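You operate a simulated robot arm through the tools that you are given. There is no shell and no other tool.

The job below is to be done with a simulated robot arm. You get a single attempt, and the scene is never put back.

Task
Power up the control desk, test its lamps and clear its old readings.
Fine: LAMPS once; ZERO for the small grey gauge, CLEAR for the runs display; pump on last.

Only the result counts: the job must be done as asked and must still hold three seconds after the hand-in. Knocking over, shifting, dropping, spilling or breaking anything else fails it.

Robot
A 7-joint arm with a three-finger gripper, fixed in place. Base frame: the origin is at the foot of the arm, x ahead of it, y to its left, z up; the work surface is at about z = 800. Lengths are in mm, angles in rad, forces in N, time in s.
With the tool pointing down near the work surface it reaches from about 100 to 840 mm from the base axis. Its first joint turns from -2.897 to 2.897 rad. Payload 2.94 kg.
The tool frame sits at the grasp point between the pads (the TCP): z along the fingers, y along the line on which they close. The tips reach 30 mm beyond it. The gripper opens to 132 mm. The gripper's body begins 107 mm behind the TCP.
Orientation is told as [roll, pitch, yaw] about the base's x, y, z axes, in that order, counted from this pose: with the fingers straight down and closing along the base's y, the tool's x points along the base's -x, its y along +y and its z along -z.

Tools
- The arm moves only by the tool apply_moves. Its argument "steps" is a list of rows, each a list of 3 entries, a list of its own where there are three numbers: the shift along the tool's x, y, z in mm, then the turn, a rotation vector about the tool's x, y, z in rad, then the gripper command, from -1 (shut) to 1 (fully open), values between in proportion. In form: [[[x, y, z], [rx, ry, rz], gripper], ...]. A call has 1 to 20 rows; each row is the pose to reach, as a shift and turn from the pose commanded when the call began, along the tool's axes at that moment. Each row takes 0.2 s and may step no farther than 50 mm and 0.15 rad from the row before; otherwise, or with a gripper value out of range, the whole call is refused. A pose out of reach is approached as far as the arm can. The call stops where the force on the tool passes 40 N (or 10 N more than at its start, if that is more) or the arm is blocked; 0.2 s more then pass. Each finger halts on what it meets, pressing with about 43 N; the grip force reading is that of the motor and also rises with nothing between the fingers. The clock runs only during rows and for 0.2 s after the last one: add rows that repeat a pose to give the fingers time. The reply holds the time, the measured pose of the TCP, the force on the tool along the base axes, the opening and the grip force, in the units named above and with some noise, with the torque about the TCP (base axes, N m) and any sound that the robot's microphone picked up.
- Cameras (640 x 400 px; columns grow to the right, rows downward): "scene" is fixed at [33.2, 502.8, 1661]; the picture's right is [-0.52, -0.85, 0.00], its down [-0.52, 0.32, -0.79] and it looks along [0.68, -0.41, -0.61] (base axes); focal length 258 px, centre (320, 200). "wrist" rides on the gripper at [72, 3, -144] in the tool frame; the picture's right is [-0.04, 1.00, 0.00], its down [-0.88, -0.04, -0.48] and it looks along [-0.48, -0.02, 0.88] (tool axes); focal length 256 px, centre (320, 200). There is no depth. A picture from a camera that has moved, and an enlarged one, comes with that camera's place and axes in the base frame and with its lens. The place of the scene camera against the robot may be out by one fixed shift of up to 25 mm in any direction.
- get_image(camera): a new picture of that camera. It takes no simulated time.
- slide_trunk(by): slides the trunk up (or, below 0, down) by that many mm; the arm rides with it, the base frame stays. It gives what a move gives, with no picture.
- inspect(camera, box): a new picture of the part [left, top, right, bottom] of that camera's present view, enlarged. It takes no simulated time.
- sign_off(): hands the job in; it is judged then, once.

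Nothing tells you positions but the pictures and the camera data. Unless the task says otherwise, let go and move clear before handing in.

The tools are called after ">>>" as name(argument=value, ...) on one line, values as JSON. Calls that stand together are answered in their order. apply_moves: Moves the arm, as the interface text tells. Its arguments: {"type":"object","properties":{"steps":{"type":"array"}},"required":["steps"]} The other tools are called the same way: slide_trunk (by) slides the trunk up or down; get_image (camera) takes a picture; inspect (camera, box) takes an enlarged picture of a part of a camera's view; sign_off () hands the job in.

At the start:

```text
t: 0.0
tcp_pos: [514.6, 24.1, 1506.6]
ee_rot: [0.001, -0.001, 0.002]
ft_force: [-0.5, 0.0, 0.0]
moment: [-0.02, 0.01, -0.03]
opening: 131.8
grip_force: 0.1
trunk travel left (down, up): [-450.0, 90.0]
```

scene: 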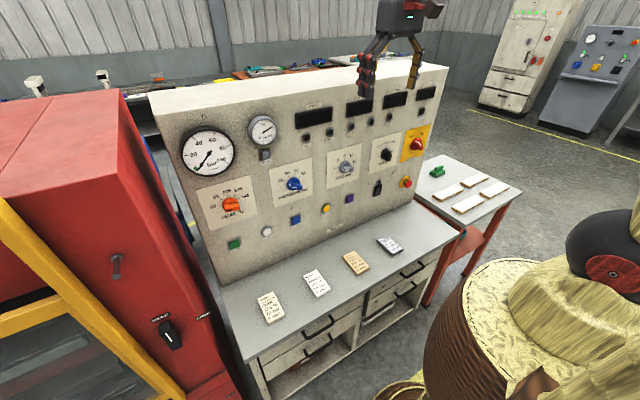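
wrist: 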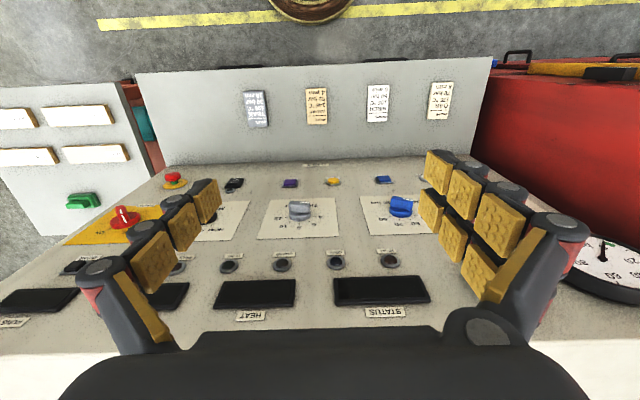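

I see a control desk with a near-vertical panel of gauges, knobs, buttons and displays, cards lying on the shelf, and the arm above it. I'll look at enlarged views to read labels before moving.

>>> inspect(camera="scene", box=[170, 90, 330, 190])

>>> inspect(camera="scene", box=[290, 80, 450, 180])

>>> inspect(camera="scene", box=[210, 160, 370, 260])

>>> inspect(camera="scene", box=[320, 140, 440, 215])

>>> inspect(camera="scene", box=[250, 225, 410, 325])

>>> inspect(camera="wrist", box=[220, 70, 480, 140])

>>> inspect(camera="scene", box=[80, 240, 240, 360])

>>> inspect(camera="scene", box=[420, 150, 540, 225])

```text
4.00 times, centred on (250, 140) of scene
camera zoom: at [33.2, 502.8, 1661.0], right [-0.52, -0.85, 0.0], down [-0.52, 0.32, -0.79], along [0.68, -0.41, -0.61], focal length 1030 px, centre (600, 440)
```

zoom: 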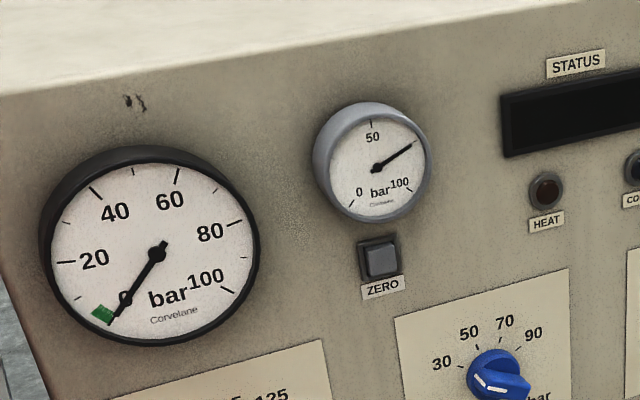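

```text
4.00 times, centred on (370, 130) of scene
camera zoom: at [33.2, 502.8, 1661.0], right [-0.52, -0.85, 0.0], down [-0.52, 0.32, -0.79], along [0.68, -0.41, -0.61], focal length 1030 px, centre (120, 480)
```

zoom: 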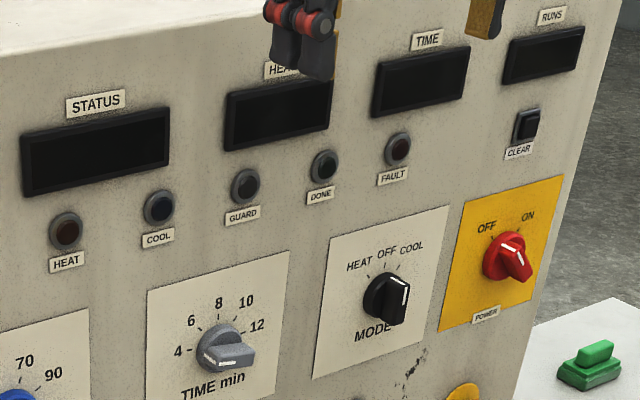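

```text
4.00 times, centred on (290, 210) of scene
camera zoom: at [33.2, 502.8, 1661.0], right [-0.52, -0.85, 0.0], down [-0.52, 0.32, -0.79], along [0.68, -0.41, -0.61], focal length 1030 px, centre (440, 160)
```

zoom: 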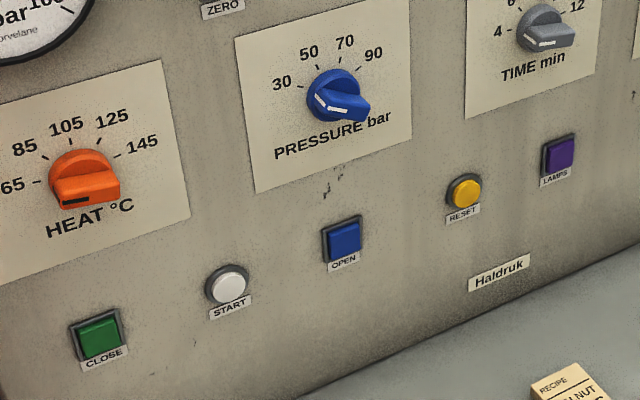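

```text
5.33 times, centred on (380, 178) of scene
camera zoom: at [33.2, 502.8, 1661.0], right [-0.52, -0.85, 0.0], down [-0.52, 0.32, -0.79], along [0.68, -0.41, -0.61], focal length 1374 px, centre (0, 320)
```

zoom: 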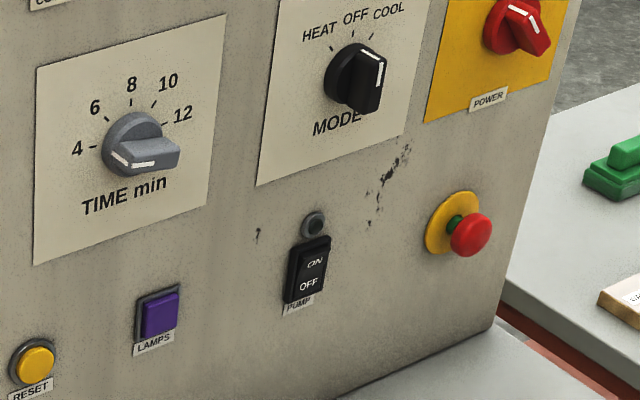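

```text
4.00 times, centred on (330, 275) of scene
camera zoom: at [33.2, 502.8, 1661.0], right [-0.52, -0.85, 0.0], down [-0.52, 0.32, -0.79], along [0.68, -0.41, -0.61], focal length 1030 px, centre (280, -100)
```

zoom: 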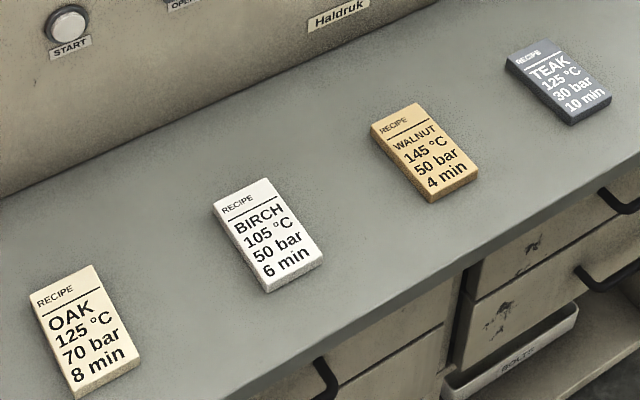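

```text
2.46 times, centred on (350, 105) of wrist
camera zoom: at [441.4, 26.9, 1650.0], right [0.04, 1.0, 0.0], down [0.88, -0.04, 0.48], along [0.48, -0.02, -0.88], focal length 630 px, centre (246, 434)
```

zoom: 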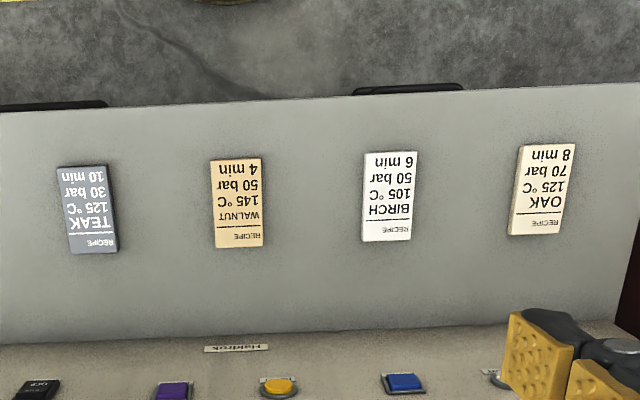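

```text
3.33 times, centred on (160, 300) of scene
camera zoom: at [33.2, 502.8, 1661.0], right [-0.52, -0.85, 0.0], down [-0.52, 0.32, -0.79], along [0.68, -0.41, -0.61], focal length 859 px, centre (853, -133)
```

zoom: 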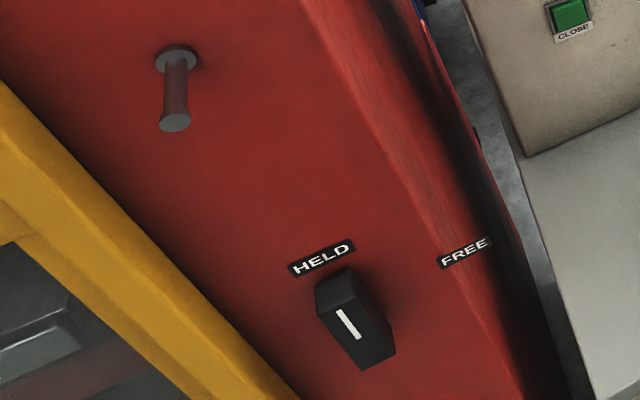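

```text
5.33 times, centred on (480, 188) of scene
camera zoom: at [33.2, 502.8, 1661.0], right [-0.52, -0.85, 0.0], down [-0.52, 0.32, -0.79], along [0.68, -0.41, -0.61], focal length 1374 px, centre (-533, 267)
```

zoom: 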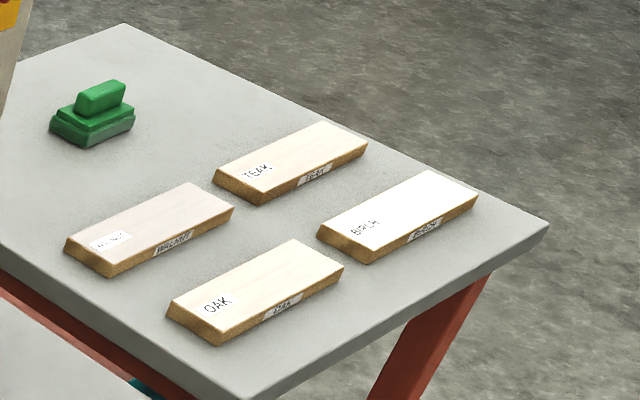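

The panel faces the arm as a near-vertical plane at about x = 745. I take RESET to be near (740, 50, 980) and the POWER knob near (742, -448, 1142). Next I'll tilt the tool to point forward (+x) in free space.

>>> apply_moves(steps=[[[0, 0, 0], [0, -0.14, 0], -1], [[0, 0, 0], [0, -0.28, 0], -1], [[0, 0, 0], [0, -0.42, 0], -1], [[0, 0, 0], [0, -0.56, 0], -1], [[0, 0, 0], [0, -0.7, 0], -1], [[0, 0, 0], [0, -0.84, 0], -1], [[0, 0, 0], [0, -0.98, 0], -1], [[0, 0, 0], [0, -1.12, 0], -1], [[0, 0, 0], [0, -1.26, 0], -1], [[0, 0, 0], [0, -1.4, 0], -1], [[0, 0, 0], [0, -1.5, 0], -1], [[0, 0, 0], [0, -1.57, 0], -1], [[0, 0, 0], [0, -1.57, 0], -1]])

```text
t: 2.8
tcp_pos: [513.3, 24.8, 1505.9]
ee_rot: [1.017, -1.568, -1.022]
ft_force: [-0.2, 1.1, 0.1]
moment: [-0.01, 0.03, -0.07]
opening: 0.0
grip_force: 28.6
out of reach, approached as far as the arm can: row 10, 11
trunk travel left (down, up): [-450.0, 90.0]
```

The tool now points forward at (513, 25, 1506). I'll lower the trunk so the tool faces the panel, then look.

>>> slide_trunk(by=-350)

>>> get_image(camera="wrist")

>>> get_image(camera="scene")

```text
t: 6.2
tcp_pos: [512.4, 23.8, 1155.9]
ee_rot: [-0.079, -1.569, 0.077]
ft_force: [0.2, -0.3, -0.4]
moment: [0.04, 0.01, -0.01]
opening: 0.2
grip_force: 28.7
trunk travel left (down, up): [-100.0, 440.0]
```

```text
taken
camera wrist: at [369.3, 28.2, 1084.2], right [0.0, 1.0, 0.04], down [-0.47, -0.04, 0.88], along [0.88, -0.02, 0.47], focal length 256 px, centre (320, 200)
```

wrist: 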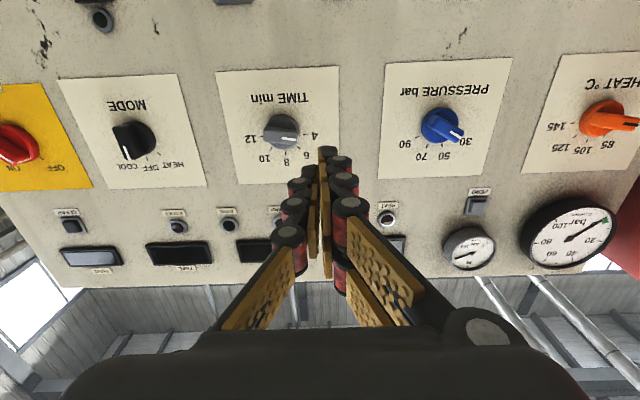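

```text
taken
```

scene: 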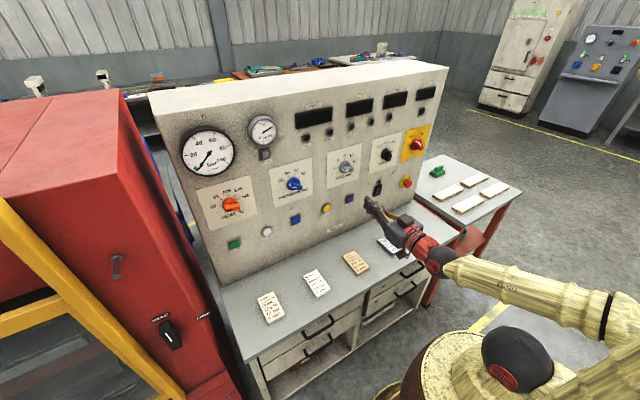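

The tool faces the panel. I estimate the POWER knob at about (730, -420, 1167), so I'll move sideways in front of it and look straight at it.

>>> apply_moves(steps=[[[0, -48, 0], [0, 0, 0], -1], [[0, -96, 0], [0, 0, 0], -1], [[0, -144, 0], [0, 0, 0], -1], [[0, -192, 0], [0, 0, 0], -1], [[0, -240, 0], [0, 0, 0], -1], [[0, -288, 0], [0, 0, 0], -1], [[0, -336, 0], [0, 0, 0], -1], [[0, -384, 0], [0, 0, 0], -1], [[0, -410, 0], [0, 0, 0], -1], [[0, -410, 0], [0, 0, 0], -1]])

>>> get_image(camera="wrist")

>>> get_image(camera="scene")

```text
t: 8.4
tcp_pos: [514.5, 24.1, 1156.6]
ee_rot: [-0.083, -1.57, 0.082]
ft_force: [-0.6, 0.3, -0.4]
moment: [0.02, 0.0, 0.01]
opening: 0.2
grip_force: 28.7
out of reach, approached as far as the arm can: row 1, 2, 3, 4, 5, 6, 7, 8, 9, 10
trunk travel left (down, up): [-100.0, 440.0]
```

```text
taken
camera wrist: at [369.3, 28.2, 1084.1], right [0.0, 1.0, 0.04], down [-0.47, -0.04, 0.88], along [0.88, -0.02, 0.47], focal length 256 px, centre (320, 200)
```

wrist: 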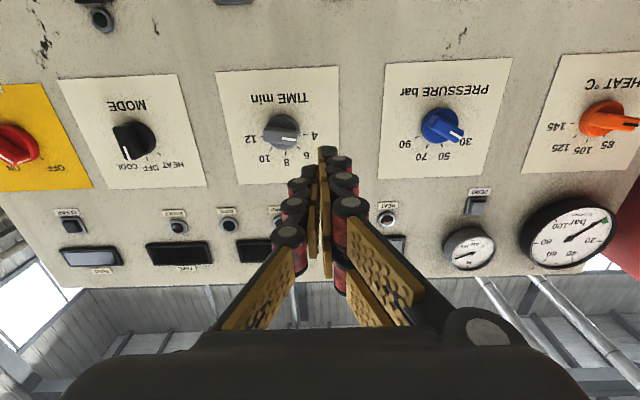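

```text
taken
```

scene: 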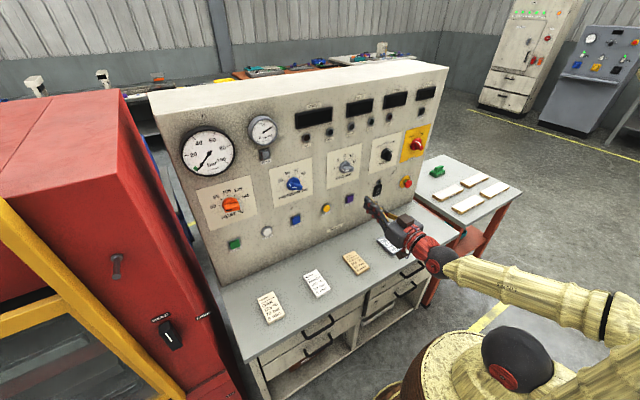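

Sideways motion was reported as out of reach; the arm is folded tightly at this short distance. I'll move forward about 100 mm (tips stay ~80 mm short of the knobs) to free it up.

>>> apply_moves(steps=[[[0, 0, 25], [0, 0, 0], -1], [[0, 0, 50], [0, 0, 0], -1], [[0, 0, 75], [0, 0, 0], -1], [[0, 0, 100], [0, 0, 0], -1], [[0, 0, 100], [0, 0, 0], -1]])

```text
t: 9.6
tcp_pos: [612.9, 31.2, 1158.4]
ee_rot: [-0.013, -1.568, 0.003]
ft_force: [0.3, 0.0, -0.6]
moment: [-0.01, -0.02, 0.01]
opening: 0.0
grip_force: 28.3
out of reach, approached as far as the arm can: row 3, 4, 5
trunk travel left (down, up): [-100.0, 440.0]
```

It mostly followed, now at (613, 31, 1158). I'll test small sideways steps from here.

>>> apply_moves(steps=[[[0, -30, 0], [0, 0, 0], -1], [[0, -60, 0], [0, 0, 0], -1], [[0, -90, 0], [0, 0, 0], -1], [[0, -90, 0], [0, 0, 0], -1]])

>>> get_image(camera="scene")

```text
t: 10.6
tcp_pos: [606.8, 29.9, 1166.7]
ee_rot: [-0.066, -1.567, 0.056]
ft_force: [0.0, 0.1, -0.2]
moment: [-0.03, 0.0, 0.01]
opening: 0.1
grip_force: 28.5
out of reach, approached as far as the arm can: row 1, 2, 3, 4
trunk travel left (down, up): [-100.0, 440.0]
```

```text
taken
```

scene: 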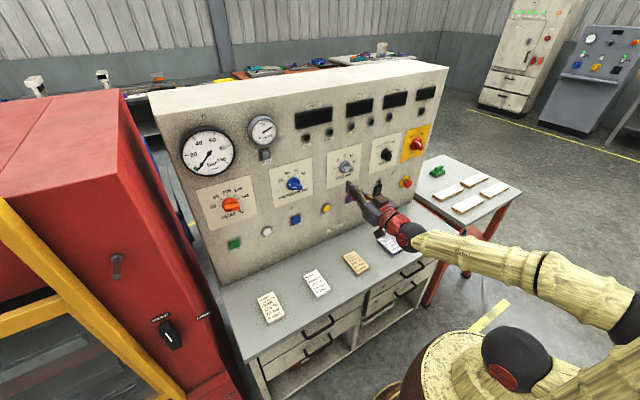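

The elbow has swung sideways because the tool is too low relative to the shoulder for a horizontal approach. I'll raise the tool, tilt it partly down to unfold the arm, then lower the trunk fully to compensate.

>>> apply_moves(steps=[[[-20, 0, 0], [0, 0.12, 0], -1], [[-40, 0, 0], [0, 0.24, 0], -1], [[-70, 0, 0], [0, 0.36, 0], -1], [[-100, 0, 0], [0, 0.48, 0], -1], [[-130, 0, 0], [0, 0.6, 0], -1], [[-160, 0, 0], [0, 0.6, 0], -1], [[-160, 0, 0], [0, 0.6, 0], -1]])

>>> get_image(camera="scene")

```text
t: 12.2
tcp_pos: [609.4, 29.4, 1326.4]
ee_rot: [0.001, -0.969, -0.002]
ft_force: [0.2, -0.6, -0.1]
moment: [0.0, 0.0, 0.03]
opening: 0.2
grip_force: 28.6
out of reach, approached as far as the arm can: row 4
trunk travel left (down, up): [-100.0, 440.0]
```

```text
taken
```

scene: 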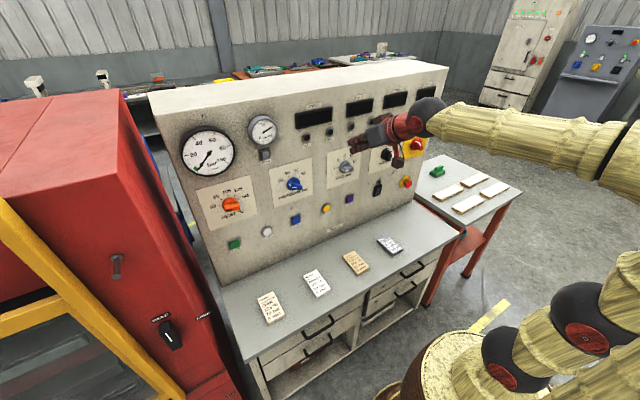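

Now the tool is tilted 0.6 rad below horizontal at z = 1326. I'll lower the trunk fully and then test sideways motion towards the power knob.

>>> slide_trunk(by=-100)

>>> apply_moves(steps=[[[0, -40, 0], [0, 0, 0], -1], [[0, -80, 0], [0, 0, 0], -1], [[0, -120, 0], [0, 0, 0], -1], [[0, -160, 0], [0, 0, 0], -1], [[0, -200, 0], [0, 0, 0], -1], [[0, -200, 0], [0, 0, 0], -1]])

>>> get_image(camera="scene")

>>> get_image(camera="wrist")

```text
t: 13.6
tcp_pos: [609.3, 29.7, 1226.8]
ee_rot: [-0.001, -0.97, -0.002]
ft_force: [0.7, -1.0, -0.7]
moment: [-0.01, -0.02, 0.02]
opening: 0.3
grip_force: 28.8
trunk travel left (down, up): [0.0, 540.0]
```

```text
t: 14.9
tcp_pos: [609.0, -171.1, 1225.8]
ee_rot: [-0.001, -0.968, -0.002]
ft_force: [0.2, -0.2, -0.6]
moment: [0.02, 0.04, 0.02]
opening: 0.1
grip_force: 28.6
trunk travel left (down, up): [0.0, 540.0]
```

```text
taken
```

scene: 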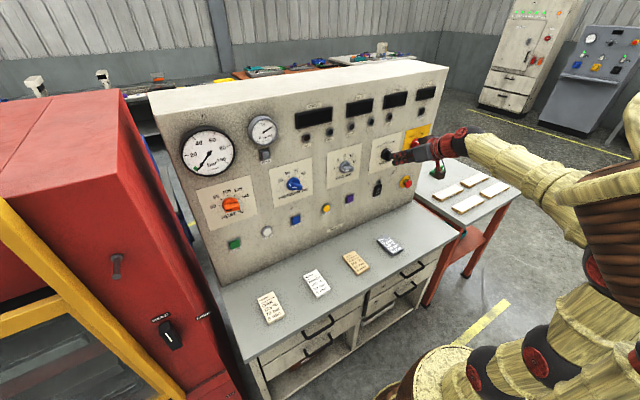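

```text
taken
camera wrist: at [448.6, -166.8, 1247.8], right [0.03, 1.0, 0.04], down [0.1, -0.04, 0.99], along [0.99, -0.02, -0.11], focal length 256 px, centre (320, 200)
```

wrist: 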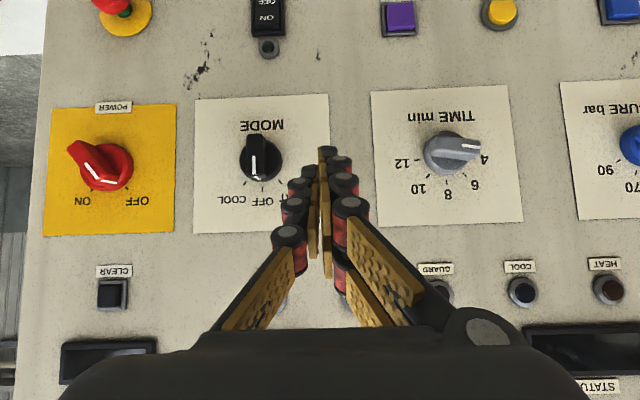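

Motion is free now, and the wrist camera sees the panel almost squarely. I'll zoom on the power knob, CLEAR, the e-stop and pump to read exact positions.

>>> inspect(camera="wrist", box=[40, 90, 200, 190])

>>> inspect(camera="wrist", box=[40, 0, 360, 200])

>>> inspect(camera="wrist", box=[40, 190, 200, 400])

```text
4.00 times, centred on (120, 140) of wrist
camera zoom: at [448.6, -166.8, 1247.8], right [0.03, 1.0, 0.04], down [0.1, -0.04, 0.99], along [0.99, -0.02, -0.11], focal length 1024 px, centre (1120, 440)
```

zoom: 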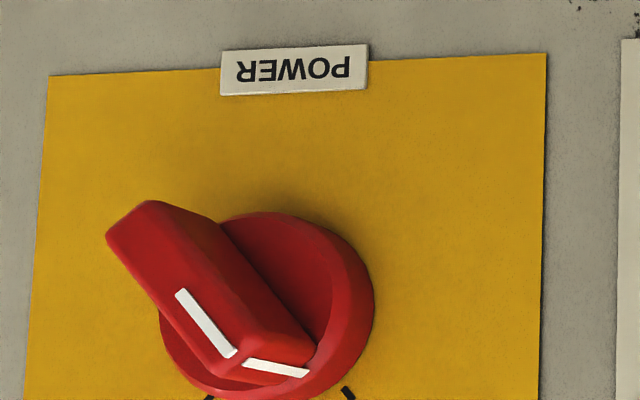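

```text
2.00 times, centred on (200, 100) of wrist
camera zoom: at [448.6, -166.8, 1247.8], right [0.03, 1.0, 0.04], down [0.1, -0.04, 0.99], along [0.99, -0.02, -0.11], focal length 512 px, centre (560, 400)
```

zoom: 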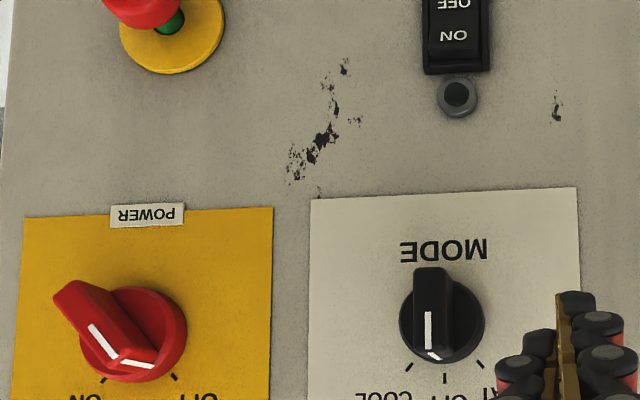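

```text
1.90 times, centred on (120, 295) of wrist
camera zoom: at [448.6, -166.8, 1247.8], right [0.03, 1.0, 0.04], down [0.1, -0.04, 0.99], along [0.99, -0.02, -0.11], focal length 488 px, centre (701, 19)
```

zoom: 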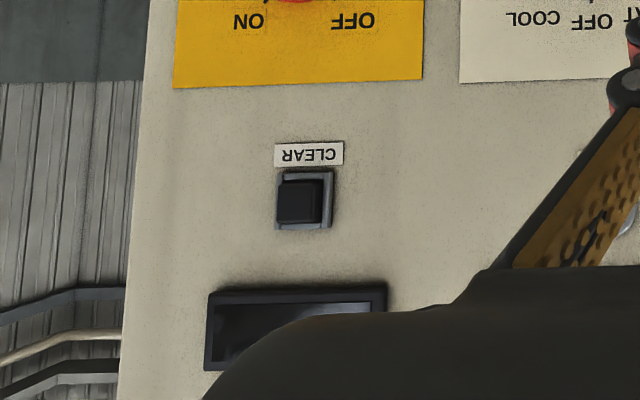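

The power knob's axis is at about (y = -424, z = 1166). Its bar front is at x ≈ 710 and points about 40° up-left, to OFF. I'll move to a standoff in front of it, then level the tool.

>>> apply_moves(steps=[[[7, -42, 7], [0, 0, 0], -0.5], [[14, -84, 14], [0, 0, 0], -0.5], [[21, -126, 21], [0, 0, 0], 0], [[28, -168, 28], [0, 0, 0], 0], [[36, -210, 36], [0, 0, 0], 0], [[43, -253, 43], [0, 0, 0], 0], [[43, -253, 43], [0, 0, 0], 0]])

>>> apply_moves(steps=[[[0, 0, 0], [0, -0.12, 0], 0], [[0, 0, 0], [0, -0.24, 0], 0], [[0, 0, 0], [0, -0.36, 0], 0], [[0, 0, 0], [0, -0.48, 0], 0], [[0, 0, 0], [0, -0.6, 0], 0], [[0, 0, 0], [0, -0.6, 0], 0]])

>>> get_image(camera="wrist")

>>> get_image(camera="scene")

```text
t: 16.6
tcp_pos: [620.3, -424.7, 1167.6]
ee_rot: [0.002, -0.967, -0.002]
ft_force: [0.5, -0.6, -1.3]
moment: [0.0, -0.05, 0.07]
opening: 65.9
grip_force: 0.1
trunk travel left (down, up): [0.0, 540.0]
```

```text
t: 17.9
tcp_pos: [619.1, -423.9, 1166.3]
ee_rot: [-0.798, -1.57, 0.795]
ft_force: [-0.5, -0.1, -0.1]
moment: [-0.02, -0.01, 0.05]
opening: 66.0
grip_force: 0.1
trunk travel left (down, up): [0.0, 540.0]
```

```text
taken
camera wrist: at [475.0, -419.1, 1094.9], right [0.0, 1.0, 0.04], down [-0.48, -0.04, 0.88], along [0.88, -0.02, 0.47], focal length 256 px, centre (320, 200)
```

wrist: 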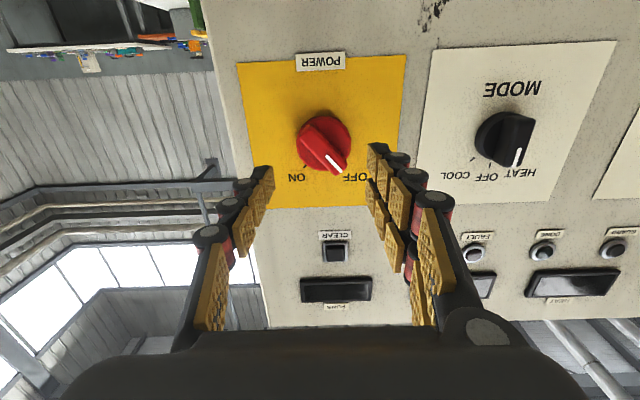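

```text
taken
```

scene: 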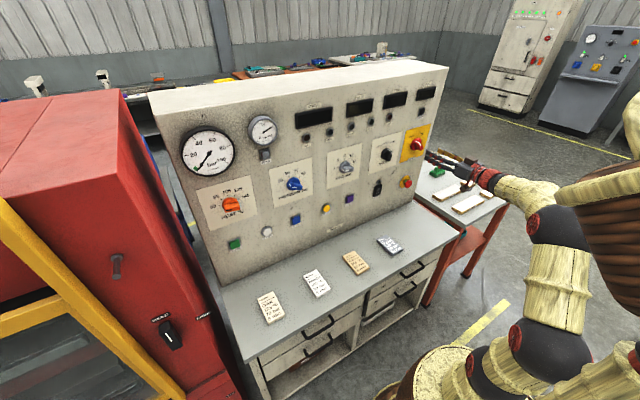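

The level pose works. I'll zoom on the knob to refine its axis and angle.

>>> inspect(camera="wrist", box=[260, 90, 390, 190])

```text
4.00 times, centred on (325, 140) of wrist
camera zoom: at [475.0, -419.1, 1094.9], right [0.0, 1.0, 0.04], down [-0.48, -0.04, 0.88], along [0.88, -0.02, 0.47], focal length 1024 px, centre (300, 440)
```

zoom: 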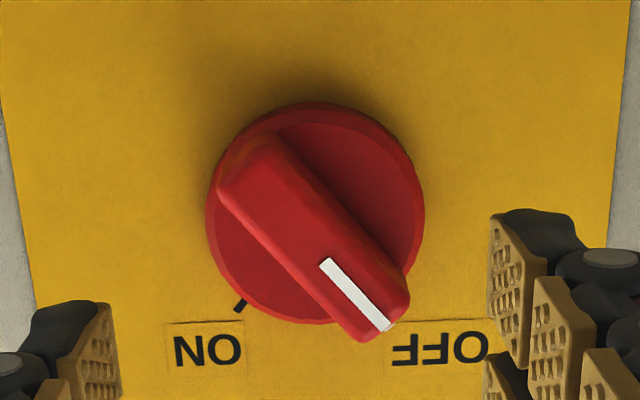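

The bar is about 40° off vertical towards OFF, with its axis near y = -419, z = 1167. I'll roll the tool to match and centre it.

>>> apply_moves(steps=[[[-1, 5, 0], [0, 0, -0.14], 0], [[-1, 5, 0], [0, 0, -0.28], 0], [[-1, 5, 0], [0, 0, -0.42], 0], [[-1, 5, 0], [0, 0, -0.56], 0], [[-1, 5, 0], [0, 0, -0.7], 0], [[-1, 5, 0], [0, 0, -0.7], 0]])

>>> get_image(camera="wrist")

```text
t: 19.4
tcp_pos: [618.2, -417.4, 1166.9]
ee_rot: [-1.569, -0.869, 1.568]
ft_force: [0.6, 0.0, 0.2]
moment: [0.0, 0.01, 0.05]
opening: 66.0
grip_force: 0.1
trunk travel left (down, up): [0.0, 540.0]
```

```text
taken
camera wrist: at [474.4, -461.4, 1110.7], right [0.0, 0.79, -0.61], down [-0.47, 0.54, 0.7], along [0.88, 0.29, 0.37], focal length 256 px, centre (320, 200)
```

wrist: 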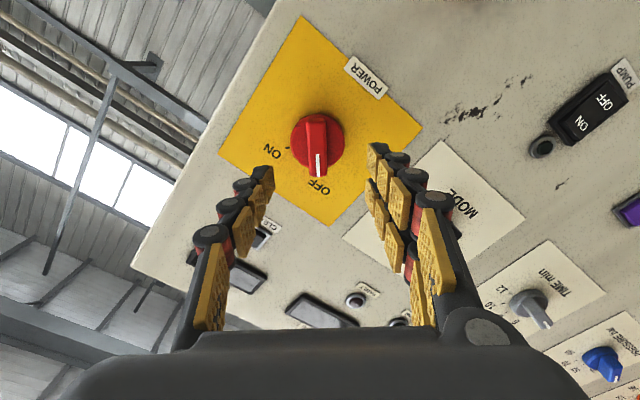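

The bar is now vertical in the wrist view and centred between the fingers. I'll advance 79 mm and close on it.

>>> apply_moves(steps=[[[0, 0, 25], [0, 0, 0], 0], [[0, 0, 50], [0, 0, 0], 0], [[0, 0, 65], [0, 0, 0], 0], [[0, 0, 79], [0, 0, 0], 0], [[0, 0, 79], [0, 0, 0], 0]])

>>> inspect(camera="wrist", box=[220, 60, 420, 200])

```text
t: 20.6
tcp_pos: [698.9, -418.7, 1167.8]
ee_rot: [-1.569, -0.871, 1.567]
ft_force: [0.9, -0.3, -0.1]
moment: [-0.02, 0.02, 0.06]
opening: 65.9
grip_force: 0.1
trunk travel left (down, up): [0.0, 540.0]
```

```text
2.86 times, centred on (320, 130) of wrist
camera zoom: at [554.4, -461.4, 1110.7], right [0.0, 0.79, -0.61], down [-0.47, 0.54, 0.7], along [0.88, 0.29, 0.38], focal length 731 px, centre (320, 400)
```

zoom: 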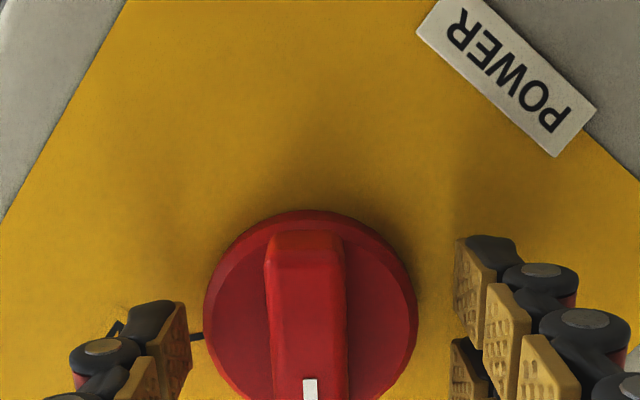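

The fingers straddle the bar with no contact. I'll shift about 2 mm to centre and close.

>>> apply_moves(steps=[[[0, -2, 0], [0, 0, 0], -0.3], [[0, -2, 0], [0, 0, 0], -0.6], [[0, -2, 0], [0, 0, 0], -1], [[0, -2, 0], [0, 0, 0], -1], [[0, -2, 0], [0, 0, 0], -1]])

>>> inspect(camera="wrist", box=[220, 60, 420, 200])

```text
t: 21.8
tcp_pos: [697.5, -420.3, 1169.7]
ee_rot: [-1.572, -0.871, 1.569]
ft_force: [-4.1, 1.9, 1.3]
moment: [0.06, -0.14, -0.01]
opening: 17.8
grip_force: 29.0
trunk travel left (down, up): [0.0, 540.0]
```

```text
2.86 times, centred on (320, 130) of wrist
camera zoom: at [553.6, -462.8, 1112.7], right [0.0, 0.79, -0.61], down [-0.47, 0.54, 0.7], along [0.88, 0.29, 0.38], focal length 731 px, centre (320, 400)
```

zoom: 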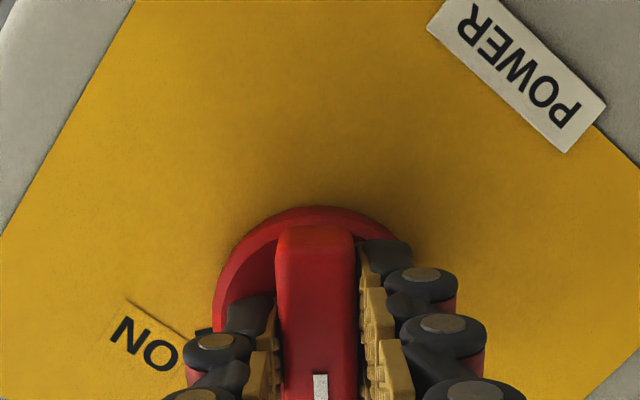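

The bar is gripped (17.8 mm wide). I'll turn it clockwise about 1.2 rad towards ON and check.

>>> apply_moves(steps=[[[0, 0, 0], [0, 0, 0.12], -1], [[0, 0, 0], [0, 0, 0.24], -1], [[0, 0, 0], [0, 0, 0.36], -1], [[0, 0, 0], [0, 0, 0.48], -1], [[0, 0, 0], [0, 0, 0.6], -1], [[0, 0, 0], [0, 0, 0.72], -1], [[0, 0, 0], [0, 0, 0.84], -1], [[0, 0, 0], [0, 0, 0.96], -1], [[0, 0, 0], [0, 0, 1.08], -1], [[0, 0, 0], [0, 0, 1.2], -1], [[0, 0, 0], [0, 0, 1.2], -1]])

>>> get_image(camera="wrist")

>>> get_image(camera="scene")

```text
t: 24.1
tcp_pos: [697.9, -419.4, 1170.8]
ee_rot: [1.568, -1.071, -1.57]
ft_force: [5.6, -3.2, 11.2]
moment: [0.0, 0.01, 0.09]
opening: 17.7
grip_force: 42.8
trunk travel left (down, up): [0.0, 540.0]
```

```text
taken
camera wrist: at [553.7, -381.3, 1108.1], right [0.0, 0.86, 0.52], down [-0.48, -0.45, 0.75], along [0.88, -0.25, 0.41], focal length 256 px, centre (320, 200)
```

wrist: 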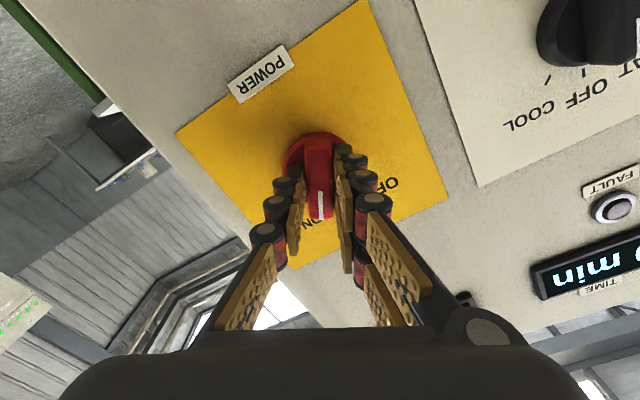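

```text
taken
```

scene: 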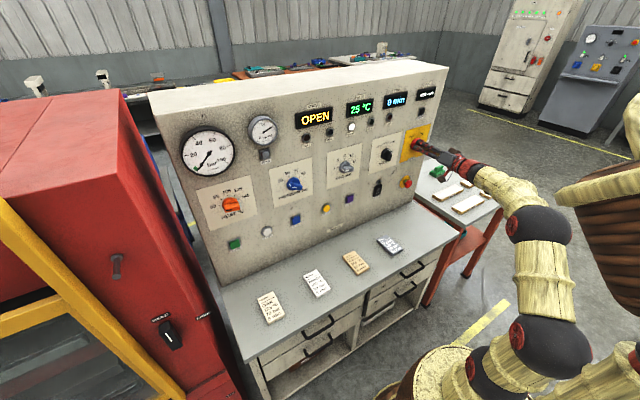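

The displays lit up, so power is on. I'll turn slightly further to seat it fully at ON, then release and back off.

>>> apply_moves(steps=[[[0, 0, 0], [0, 0, 0.07], -1], [[0, 0, 0], [0, 0, 0.14], -1], [[0, 0, 0], [0, 0, 0.17], -1], [[0, 0, 0], [0, 0, 0.17], -1]])

>>> get_image(camera="wrist")

```text
t: 25.1
tcp_pos: [696.9, -419.4, 1169.5]
ee_rot: [1.568, -0.901, -1.572]
ft_force: [5.2, -2.4, 13.6]
moment: [0.05, -0.09, 0.12]
opening: 17.6
grip_force: 43.2
trunk travel left (down, up): [0.0, 540.0]
```

```text
taken
camera wrist: at [553.8, -371.4, 1115.3], right [0.0, 0.76, 0.65], down [-0.48, -0.57, 0.67], along [0.88, -0.31, 0.36], focal length 256 px, centre (320, 200)
```

wrist: 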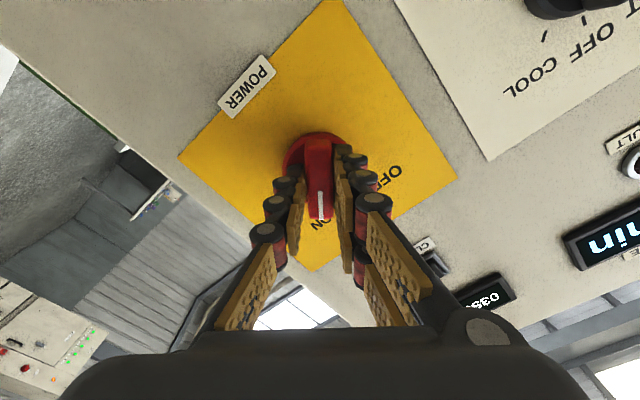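

The bar now points at ON. I'll open and retreat 80 mm.

>>> apply_moves(steps=[[[0, 0, 0], [0, 0, 0], -0.6], [[0, 0, 0], [0, 0, 0], -0.2], [[0, 0, 0], [0, 0, 0], 0], [[0, 0, 0], [0, 0, 0], 0], [[0, 0, -30], [0, 0, 0], 0], [[0, 0, -60], [0, 0, 0], 0], [[0, 0, -85], [0, 0, 0], 0], [[0, 0, -85], [0, 0, 0], -1]])

>>> apply_moves(steps=[[[0, 0, 0], [0, 0, -0.14], -1], [[0, 0, 0], [0, 0, -0.28], -1], [[0, 0, 0], [0, 0, -0.42], -1], [[0, 0, 0], [0, 0, -0.56], -1], [[0, 0, 0], [0, 0, -0.67], -1], [[0, 0, 0], [0, 0, -0.67], -1]])

>>> get_image(camera="wrist")

>>> get_image(camera="scene")

```text
t: 26.9
tcp_pos: [612.2, -419.8, 1168.9]
ee_rot: [1.57, -0.9, -1.569]
ft_force: [-0.5, -0.2, 0.5]
moment: [-0.03, 0.0, 0.02]
opening: 39.4
grip_force: 1.8
trunk travel left (down, up): [0.0, 540.0]
```

```text
t: 28.4
tcp_pos: [613.0, -419.1, 1169.9]
ee_rot: [-0.808, -1.57, 0.806]
ft_force: [0.7, 0.5, 0.0]
moment: [0.01, 0.01, 0.01]
opening: 0.2
grip_force: 28.0
trunk travel left (down, up): [0.0, 540.0]
```

```text
taken
camera wrist: at [468.9, -415.8, 1097.2], right [0.0, 1.0, 0.04], down [-0.47, -0.04, 0.88], along [0.88, -0.02, 0.47], focal length 256 px, centre (320, 200)
```

wrist: 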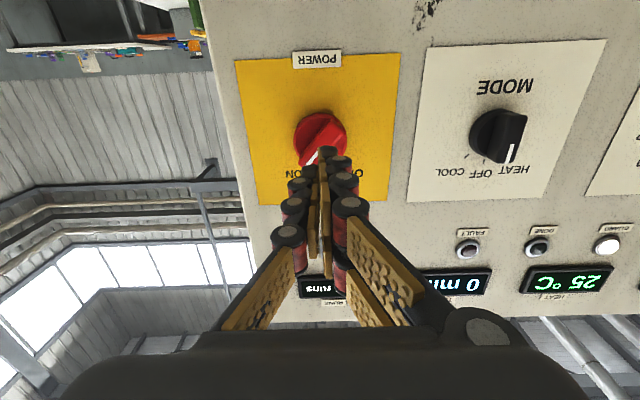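

```text
taken
```

scene: 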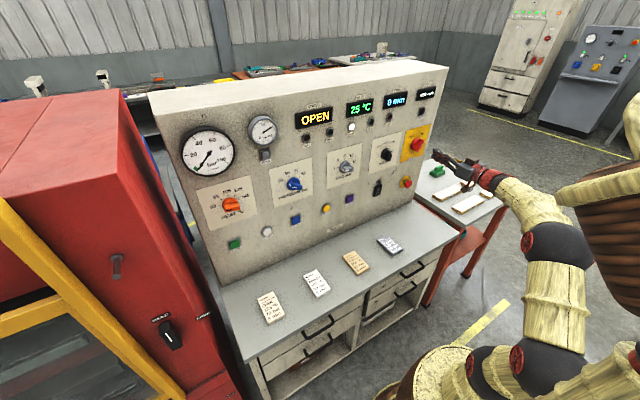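

Power is confirmed on: STATUS reads OPEN and HEAT 25 °C. Next is LAMPS, near (735, -68, 1000). I'll tilt the tool down to 0.8 rad and move to a standoff in front of it.

>>> apply_moves(steps=[[[0, 20, -10], [0, 0.1, 0], -1], [[10, 60, -20], [0, 0.2, 0], -1], [[25, 100, -20], [0, 0.3, 0], -1], [[45, 140, -20], [0, 0.4, 0], -1], [[65, 180, -20], [0, 0.5, 0], -1], [[85, 220, -20], [0, 0.6, 0], -1], [[105, 260, -20], [0, 0.7, 0], -1], [[125, 300, -20], [0, 0.8, 0], -1], [[145, 330, -20], [0, 0.8, 0], -1], [[150, 345, -20], [0, 0.8, 0], -1], [[150, 345, -20], [0, 0.8, 0], -1]])

>>> get_image(camera="wrist")

>>> get_image(camera="scene")

```text
t: 30.8
tcp_pos: [594.3, -75.0, 1019.8]
ee_rot: [0.0, -0.769, -0.001]
ft_force: [0.1, 0.2, 0.9]
moment: [0.0, -0.01, 0.02]
opening: 0.0
grip_force: 28.9
trunk travel left (down, up): [0.0, 540.0]
```

```text
taken
camera wrist: at [441.4, -69.7, 1072.2], right [0.03, 1.0, 0.03], down [0.3, -0.04, 0.95], along [0.95, -0.02, -0.3], focal length 256 px, centre (320, 200)
```

wrist: 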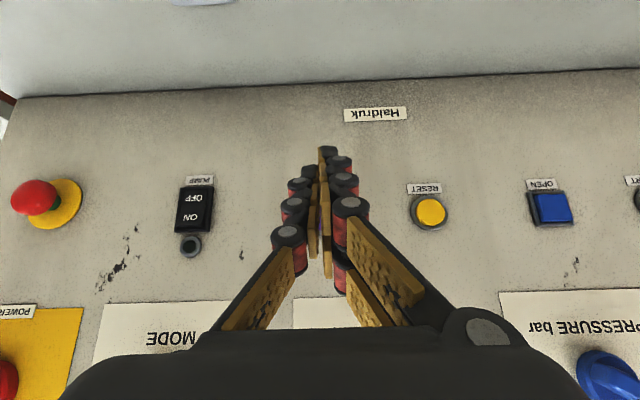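

```text
taken
```

scene: 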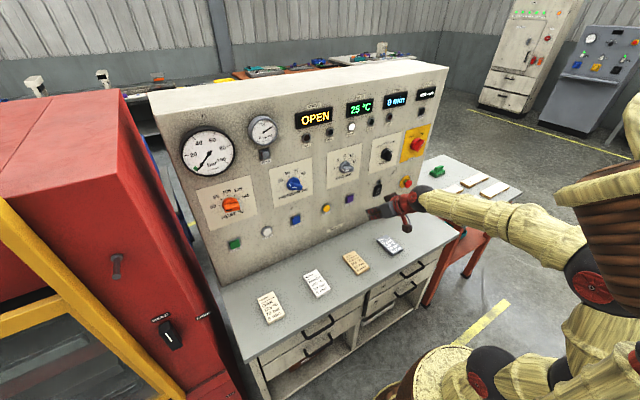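

LAMPS is hidden behind the closed fingers from here. I'll step 70 mm to the side to see it directly.

>>> apply_moves(steps=[[[0, 35, 0], [0, 0, 0], -1], [[0, 75, 0], [0, 0, 0], -1], [[0, 75, 0], [0, 0, 0], -1]])

>>> get_image(camera="wrist")

>>> inspect(camera="wrist", box=[200, 150, 340, 260])

```text
t: 31.6
tcp_pos: [594.4, 1.7, 1019.2]
ee_rot: [0.001, -0.769, -0.003]
ft_force: [0.0, 0.0, 0.1]
moment: [-0.02, -0.01, -0.01]
opening: 0.1
grip_force: 28.6
trunk travel left (down, up): [0.0, 540.0]
```

```text
taken
camera wrist: at [441.4, 5.2, 1071.7], right [0.03, 1.0, 0.03], down [0.3, -0.04, 0.95], along [0.95, -0.02, -0.3], focal length 256 px, centre (320, 200)
```

wrist: 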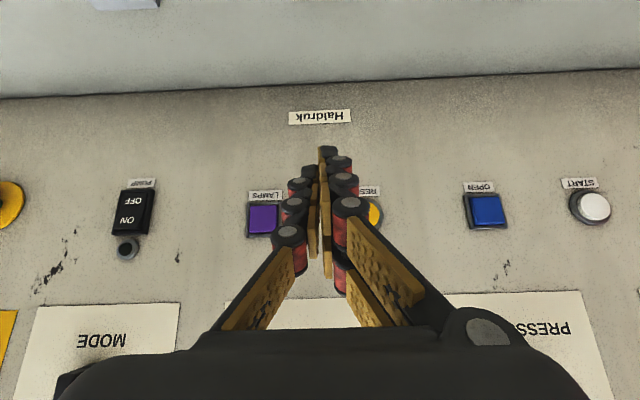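

```text
3.64 times, centred on (270, 205) of wrist
camera zoom: at [441.4, 5.2, 1071.7], right [0.03, 1.0, 0.03], down [0.3, -0.04, 0.95], along [0.95, -0.02, -0.3], focal length 931 px, centre (502, 182)
```

zoom: 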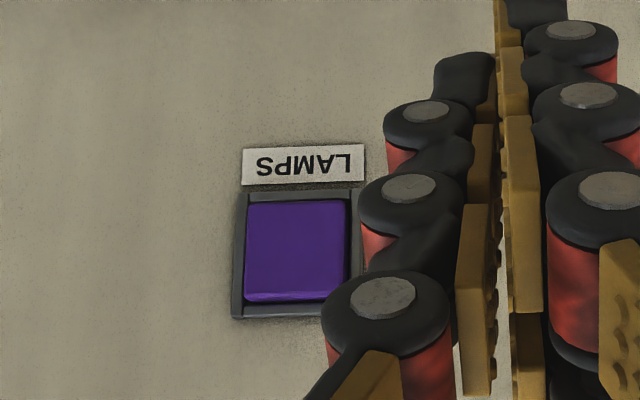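

LAMPS is at about (727, -68, 1000). I'll move the fingertip to ~15 mm in front of it.

>>> apply_moves(steps=[[[0, -35, 0], [0, 0, 0], -1], [[0, -70, 0], [0, 0, 0], -1], [[-20, -70, 22], [0, 0, 0], -1], [[-42, -70, 44], [0, 0, 0], -1], [[-62, -70, 66], [0, 0, 0], -1], [[-62, -70, 66], [0, 0, 0], -1]])

>>> get_image(camera="wrist")

>>> inspect(camera="scene", box=[290, 150, 450, 250])

```text
t: 33.0
tcp_pos: [684.1, -70.0, 1015.2]
ee_rot: [-0.001, -0.768, -0.003]
ft_force: [0.5, 0.7, -1.1]
moment: [-0.02, 0.01, 0.02]
opening: 0.0
grip_force: 28.7
trunk travel left (down, up): [0.0, 540.0]
```

```text
taken
camera wrist: at [531.8, -65.4, 1067.9], right [0.03, 1.0, 0.03], down [0.3, -0.04, 0.95], along [0.95, -0.02, -0.3], focal length 256 px, centre (320, 200)
```

wrist: 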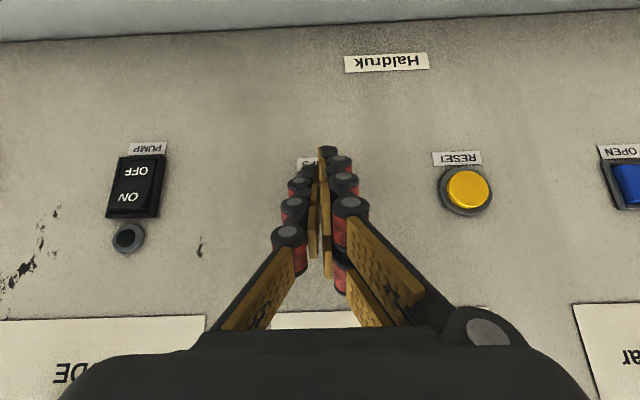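

```text
4.00 times, centred on (370, 200) of scene
camera zoom: at [33.2, 502.8, 1661.0], right [-0.52, -0.85, 0.0], down [-0.52, 0.32, -0.79], along [0.68, -0.41, -0.61], focal length 1030 px, centre (120, 200)
```

zoom: 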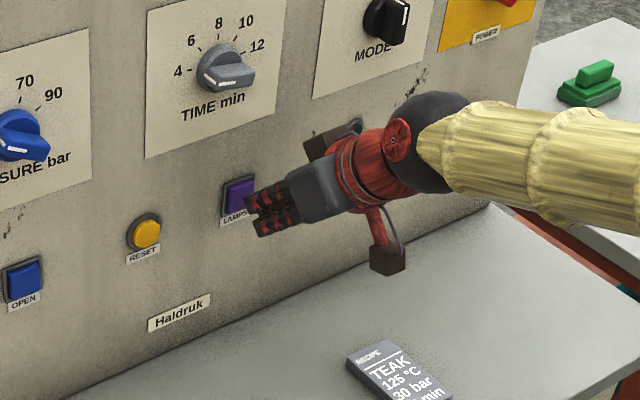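

The fingertip lines up with LAMPS. I'll press forward in small steps and listen for a click.

>>> apply_moves(steps=[[[-5, 0, 5], [0, 0, 0], -1], [[-8, 0, 8], [0, 0, 0], -1], [[-10, 0, 10], [0, 0, 0], -1], [[-11.5, 0, 11], [0, 0, 0], -1]])

>>> inspect(camera="scene", box=[290, 80, 450, 250])

```text
t: 34.0
tcp_pos: [699.8, -69.5, 1015.3]
ee_rot: [-0.001, -0.769, -0.003]
ft_force: [-2.2, 0.4, -1.6]
moment: [0.04, 0.07, 0.05]
opening: 0.0
grip_force: 28.2
trunk travel left (down, up): [0.0, 540.0]
heard: click
```

```text
2.35 times, centred on (370, 165) of scene
camera zoom: at [33.2, 502.8, 1661.0], right [-0.52, -0.85, 0.0], down [-0.52, 0.32, -0.79], along [0.68, -0.41, -0.61], focal length 606 px, centre (202, 282)
```

zoom: 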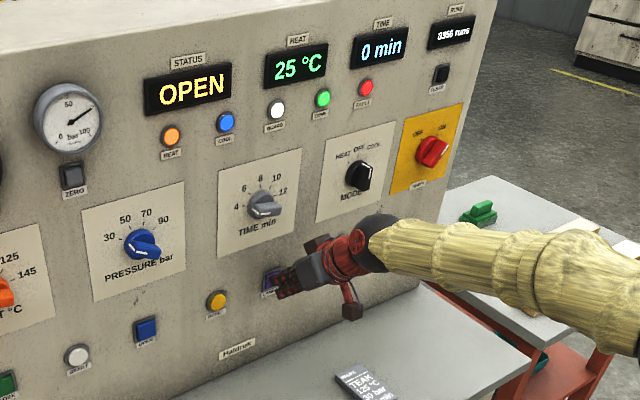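

It clicked and all the lamps lit. I'll hold briefly, then retreat straight back.

>>> apply_moves(steps=[[[0, 0, 0], [0, 0, 0], -1], [[0, 0, 0], [0, 0, 0], -1], [[14, 0, -14], [0, 0, 0], -1], [[35, 0, -34], [0, 0, 0], -1], [[65, 0, -62], [0, 0, 0], -1], [[65, 0, -62], [0, 0, 0], -1]])

>>> get_image(camera="scene")

>>> get_image(camera="wrist")

```text
t: 35.4
tcp_pos: [610.3, -69.1, 1014.0]
ee_rot: [-0.001, -0.769, -0.001]
ft_force: [0.1, -0.2, 0.0]
moment: [0.01, 0.02, -0.01]
opening: 0.0
grip_force: 29.1
trunk travel left (down, up): [0.0, 540.0]
```

```text
taken
```

scene: 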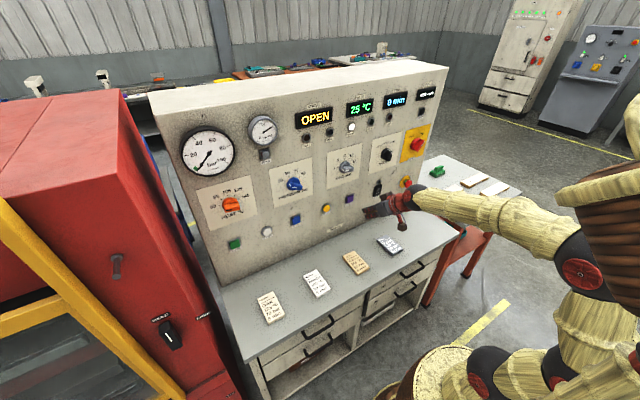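

```text
taken
camera wrist: at [457.7, -65.9, 1067.5], right [0.03, 1.0, 0.03], down [0.3, -0.04, 0.95], along [0.95, -0.02, -0.3], focal length 256 px, centre (320, 200)
```

wrist: 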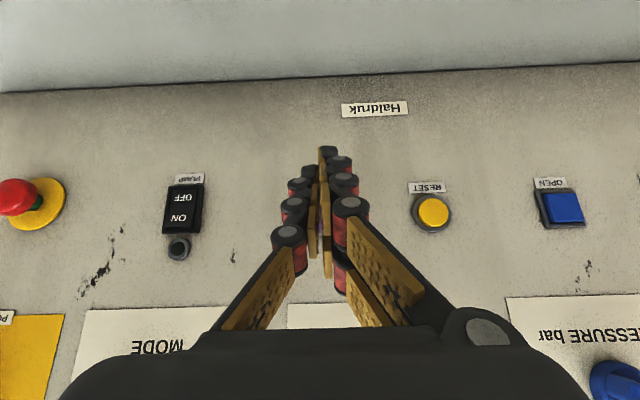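

The lamp test is done and the lamps are off again. Next is ZERO, under the small grey gauge and roughly at (727, 270, 1296). I'll move up and left to view it.

>>> apply_moves(steps=[[[-15, 28, -18], [0, -0.02, 0], -1], [[-30, 57, -37], [0, -0.04, 0], -1], [[-45, 85, -55], [0, -0.06, 0], -1], [[-60, 114, -73], [0, -0.08, 0], -1], [[-75, 142, -92], [0, -0.1, 0], -1], [[-90, 170, -110], [0, -0.12, 0], -1], [[-105, 199, -129], [0, -0.14, 0], -1], [[-120, 227, -147], [0, -0.16, 0], -1], [[-135, 256, -165], [0, -0.18, 0], -1], [[-150, 284, -184], [0, -0.2, 0], -1], [[-150, 284, -184], [0, -0.2, 0], -1]])

>>> get_image(camera="wrist")

>>> get_image(camera="scene")

```text
t: 37.8
tcp_pos: [589.6, 214.6, 1251.2]
ee_rot: [0.0, -0.969, -0.003]
ft_force: [-0.5, 0.0, 0.9]
moment: [0.0, 0.01, -0.02]
opening: 0.0
grip_force: 28.5
trunk travel left (down, up): [0.0, 540.0]
```

```text
taken
camera wrist: at [429.5, 218.4, 1272.5], right [0.03, 1.0, 0.04], down [0.1, -0.04, 0.99], along [0.99, -0.02, -0.11], focal length 256 px, centre (320, 200)
```

wrist: 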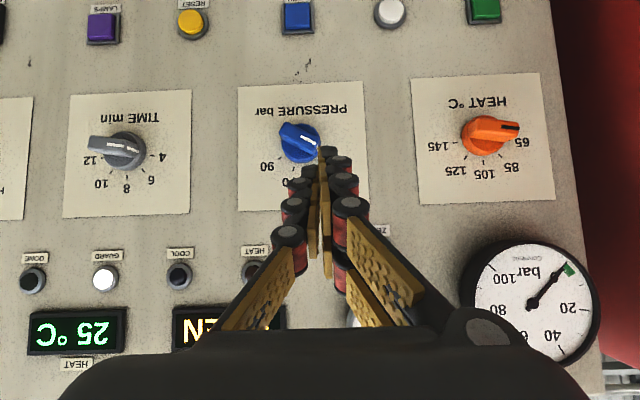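

```text
taken
```

scene: 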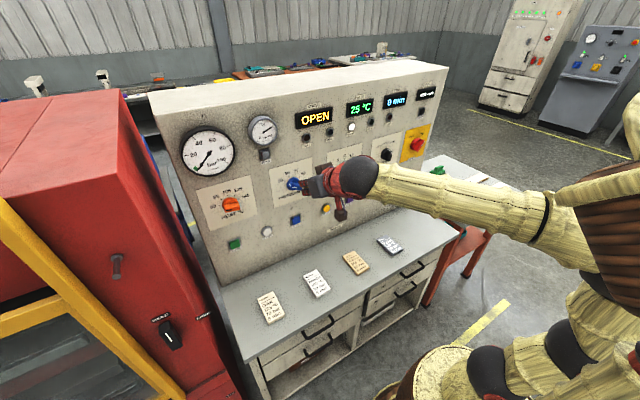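

ZERO sits behind a finger. I'll raise and shift a bit to view it clearly.

>>> apply_moves(steps=[[[-32, -14, -22], [0, 0, 0], -1], [[-65, -28, -45], [0, 0, 0], -1], [[-65, -28, -45], [0, 0, 0], -1]])

>>> get_image(camera="wrist")

>>> inspect(camera="wrist", box=[340, 130, 480, 230])

```text
t: 38.5
tcp_pos: [589.3, 185.2, 1329.3]
ee_rot: [-0.003, -0.968, 0.0]
ft_force: [0.9, 0.2, 1.1]
moment: [0.04, 0.01, -0.03]
opening: 0.0
grip_force: 29.1
trunk travel left (down, up): [0.0, 540.0]
```

```text
taken
camera wrist: at [430.2, 189.7, 1351.1], right [0.03, 1.0, 0.04], down [0.11, -0.04, 0.99], along [0.99, -0.02, -0.11], focal length 256 px, centre (320, 200)
```

wrist: 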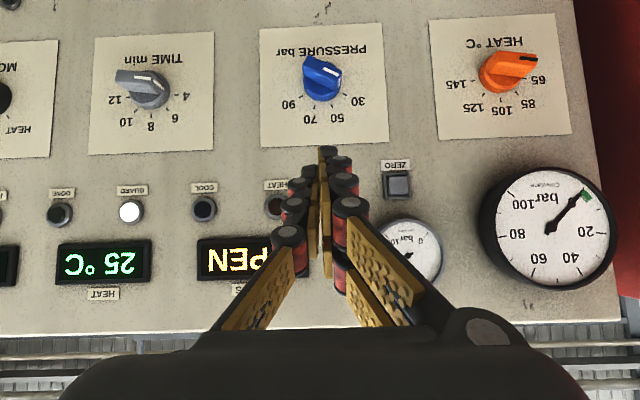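

```text
4.00 times, centred on (410, 180) of wrist
camera zoom: at [430.2, 189.7, 1351.1], right [0.03, 1.0, 0.04], down [0.11, -0.04, 0.99], along [0.99, -0.02, -0.11], focal length 1024 px, centre (-40, 280)
```

zoom: 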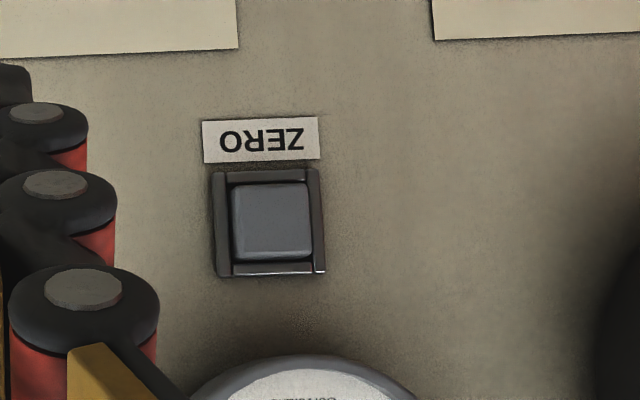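

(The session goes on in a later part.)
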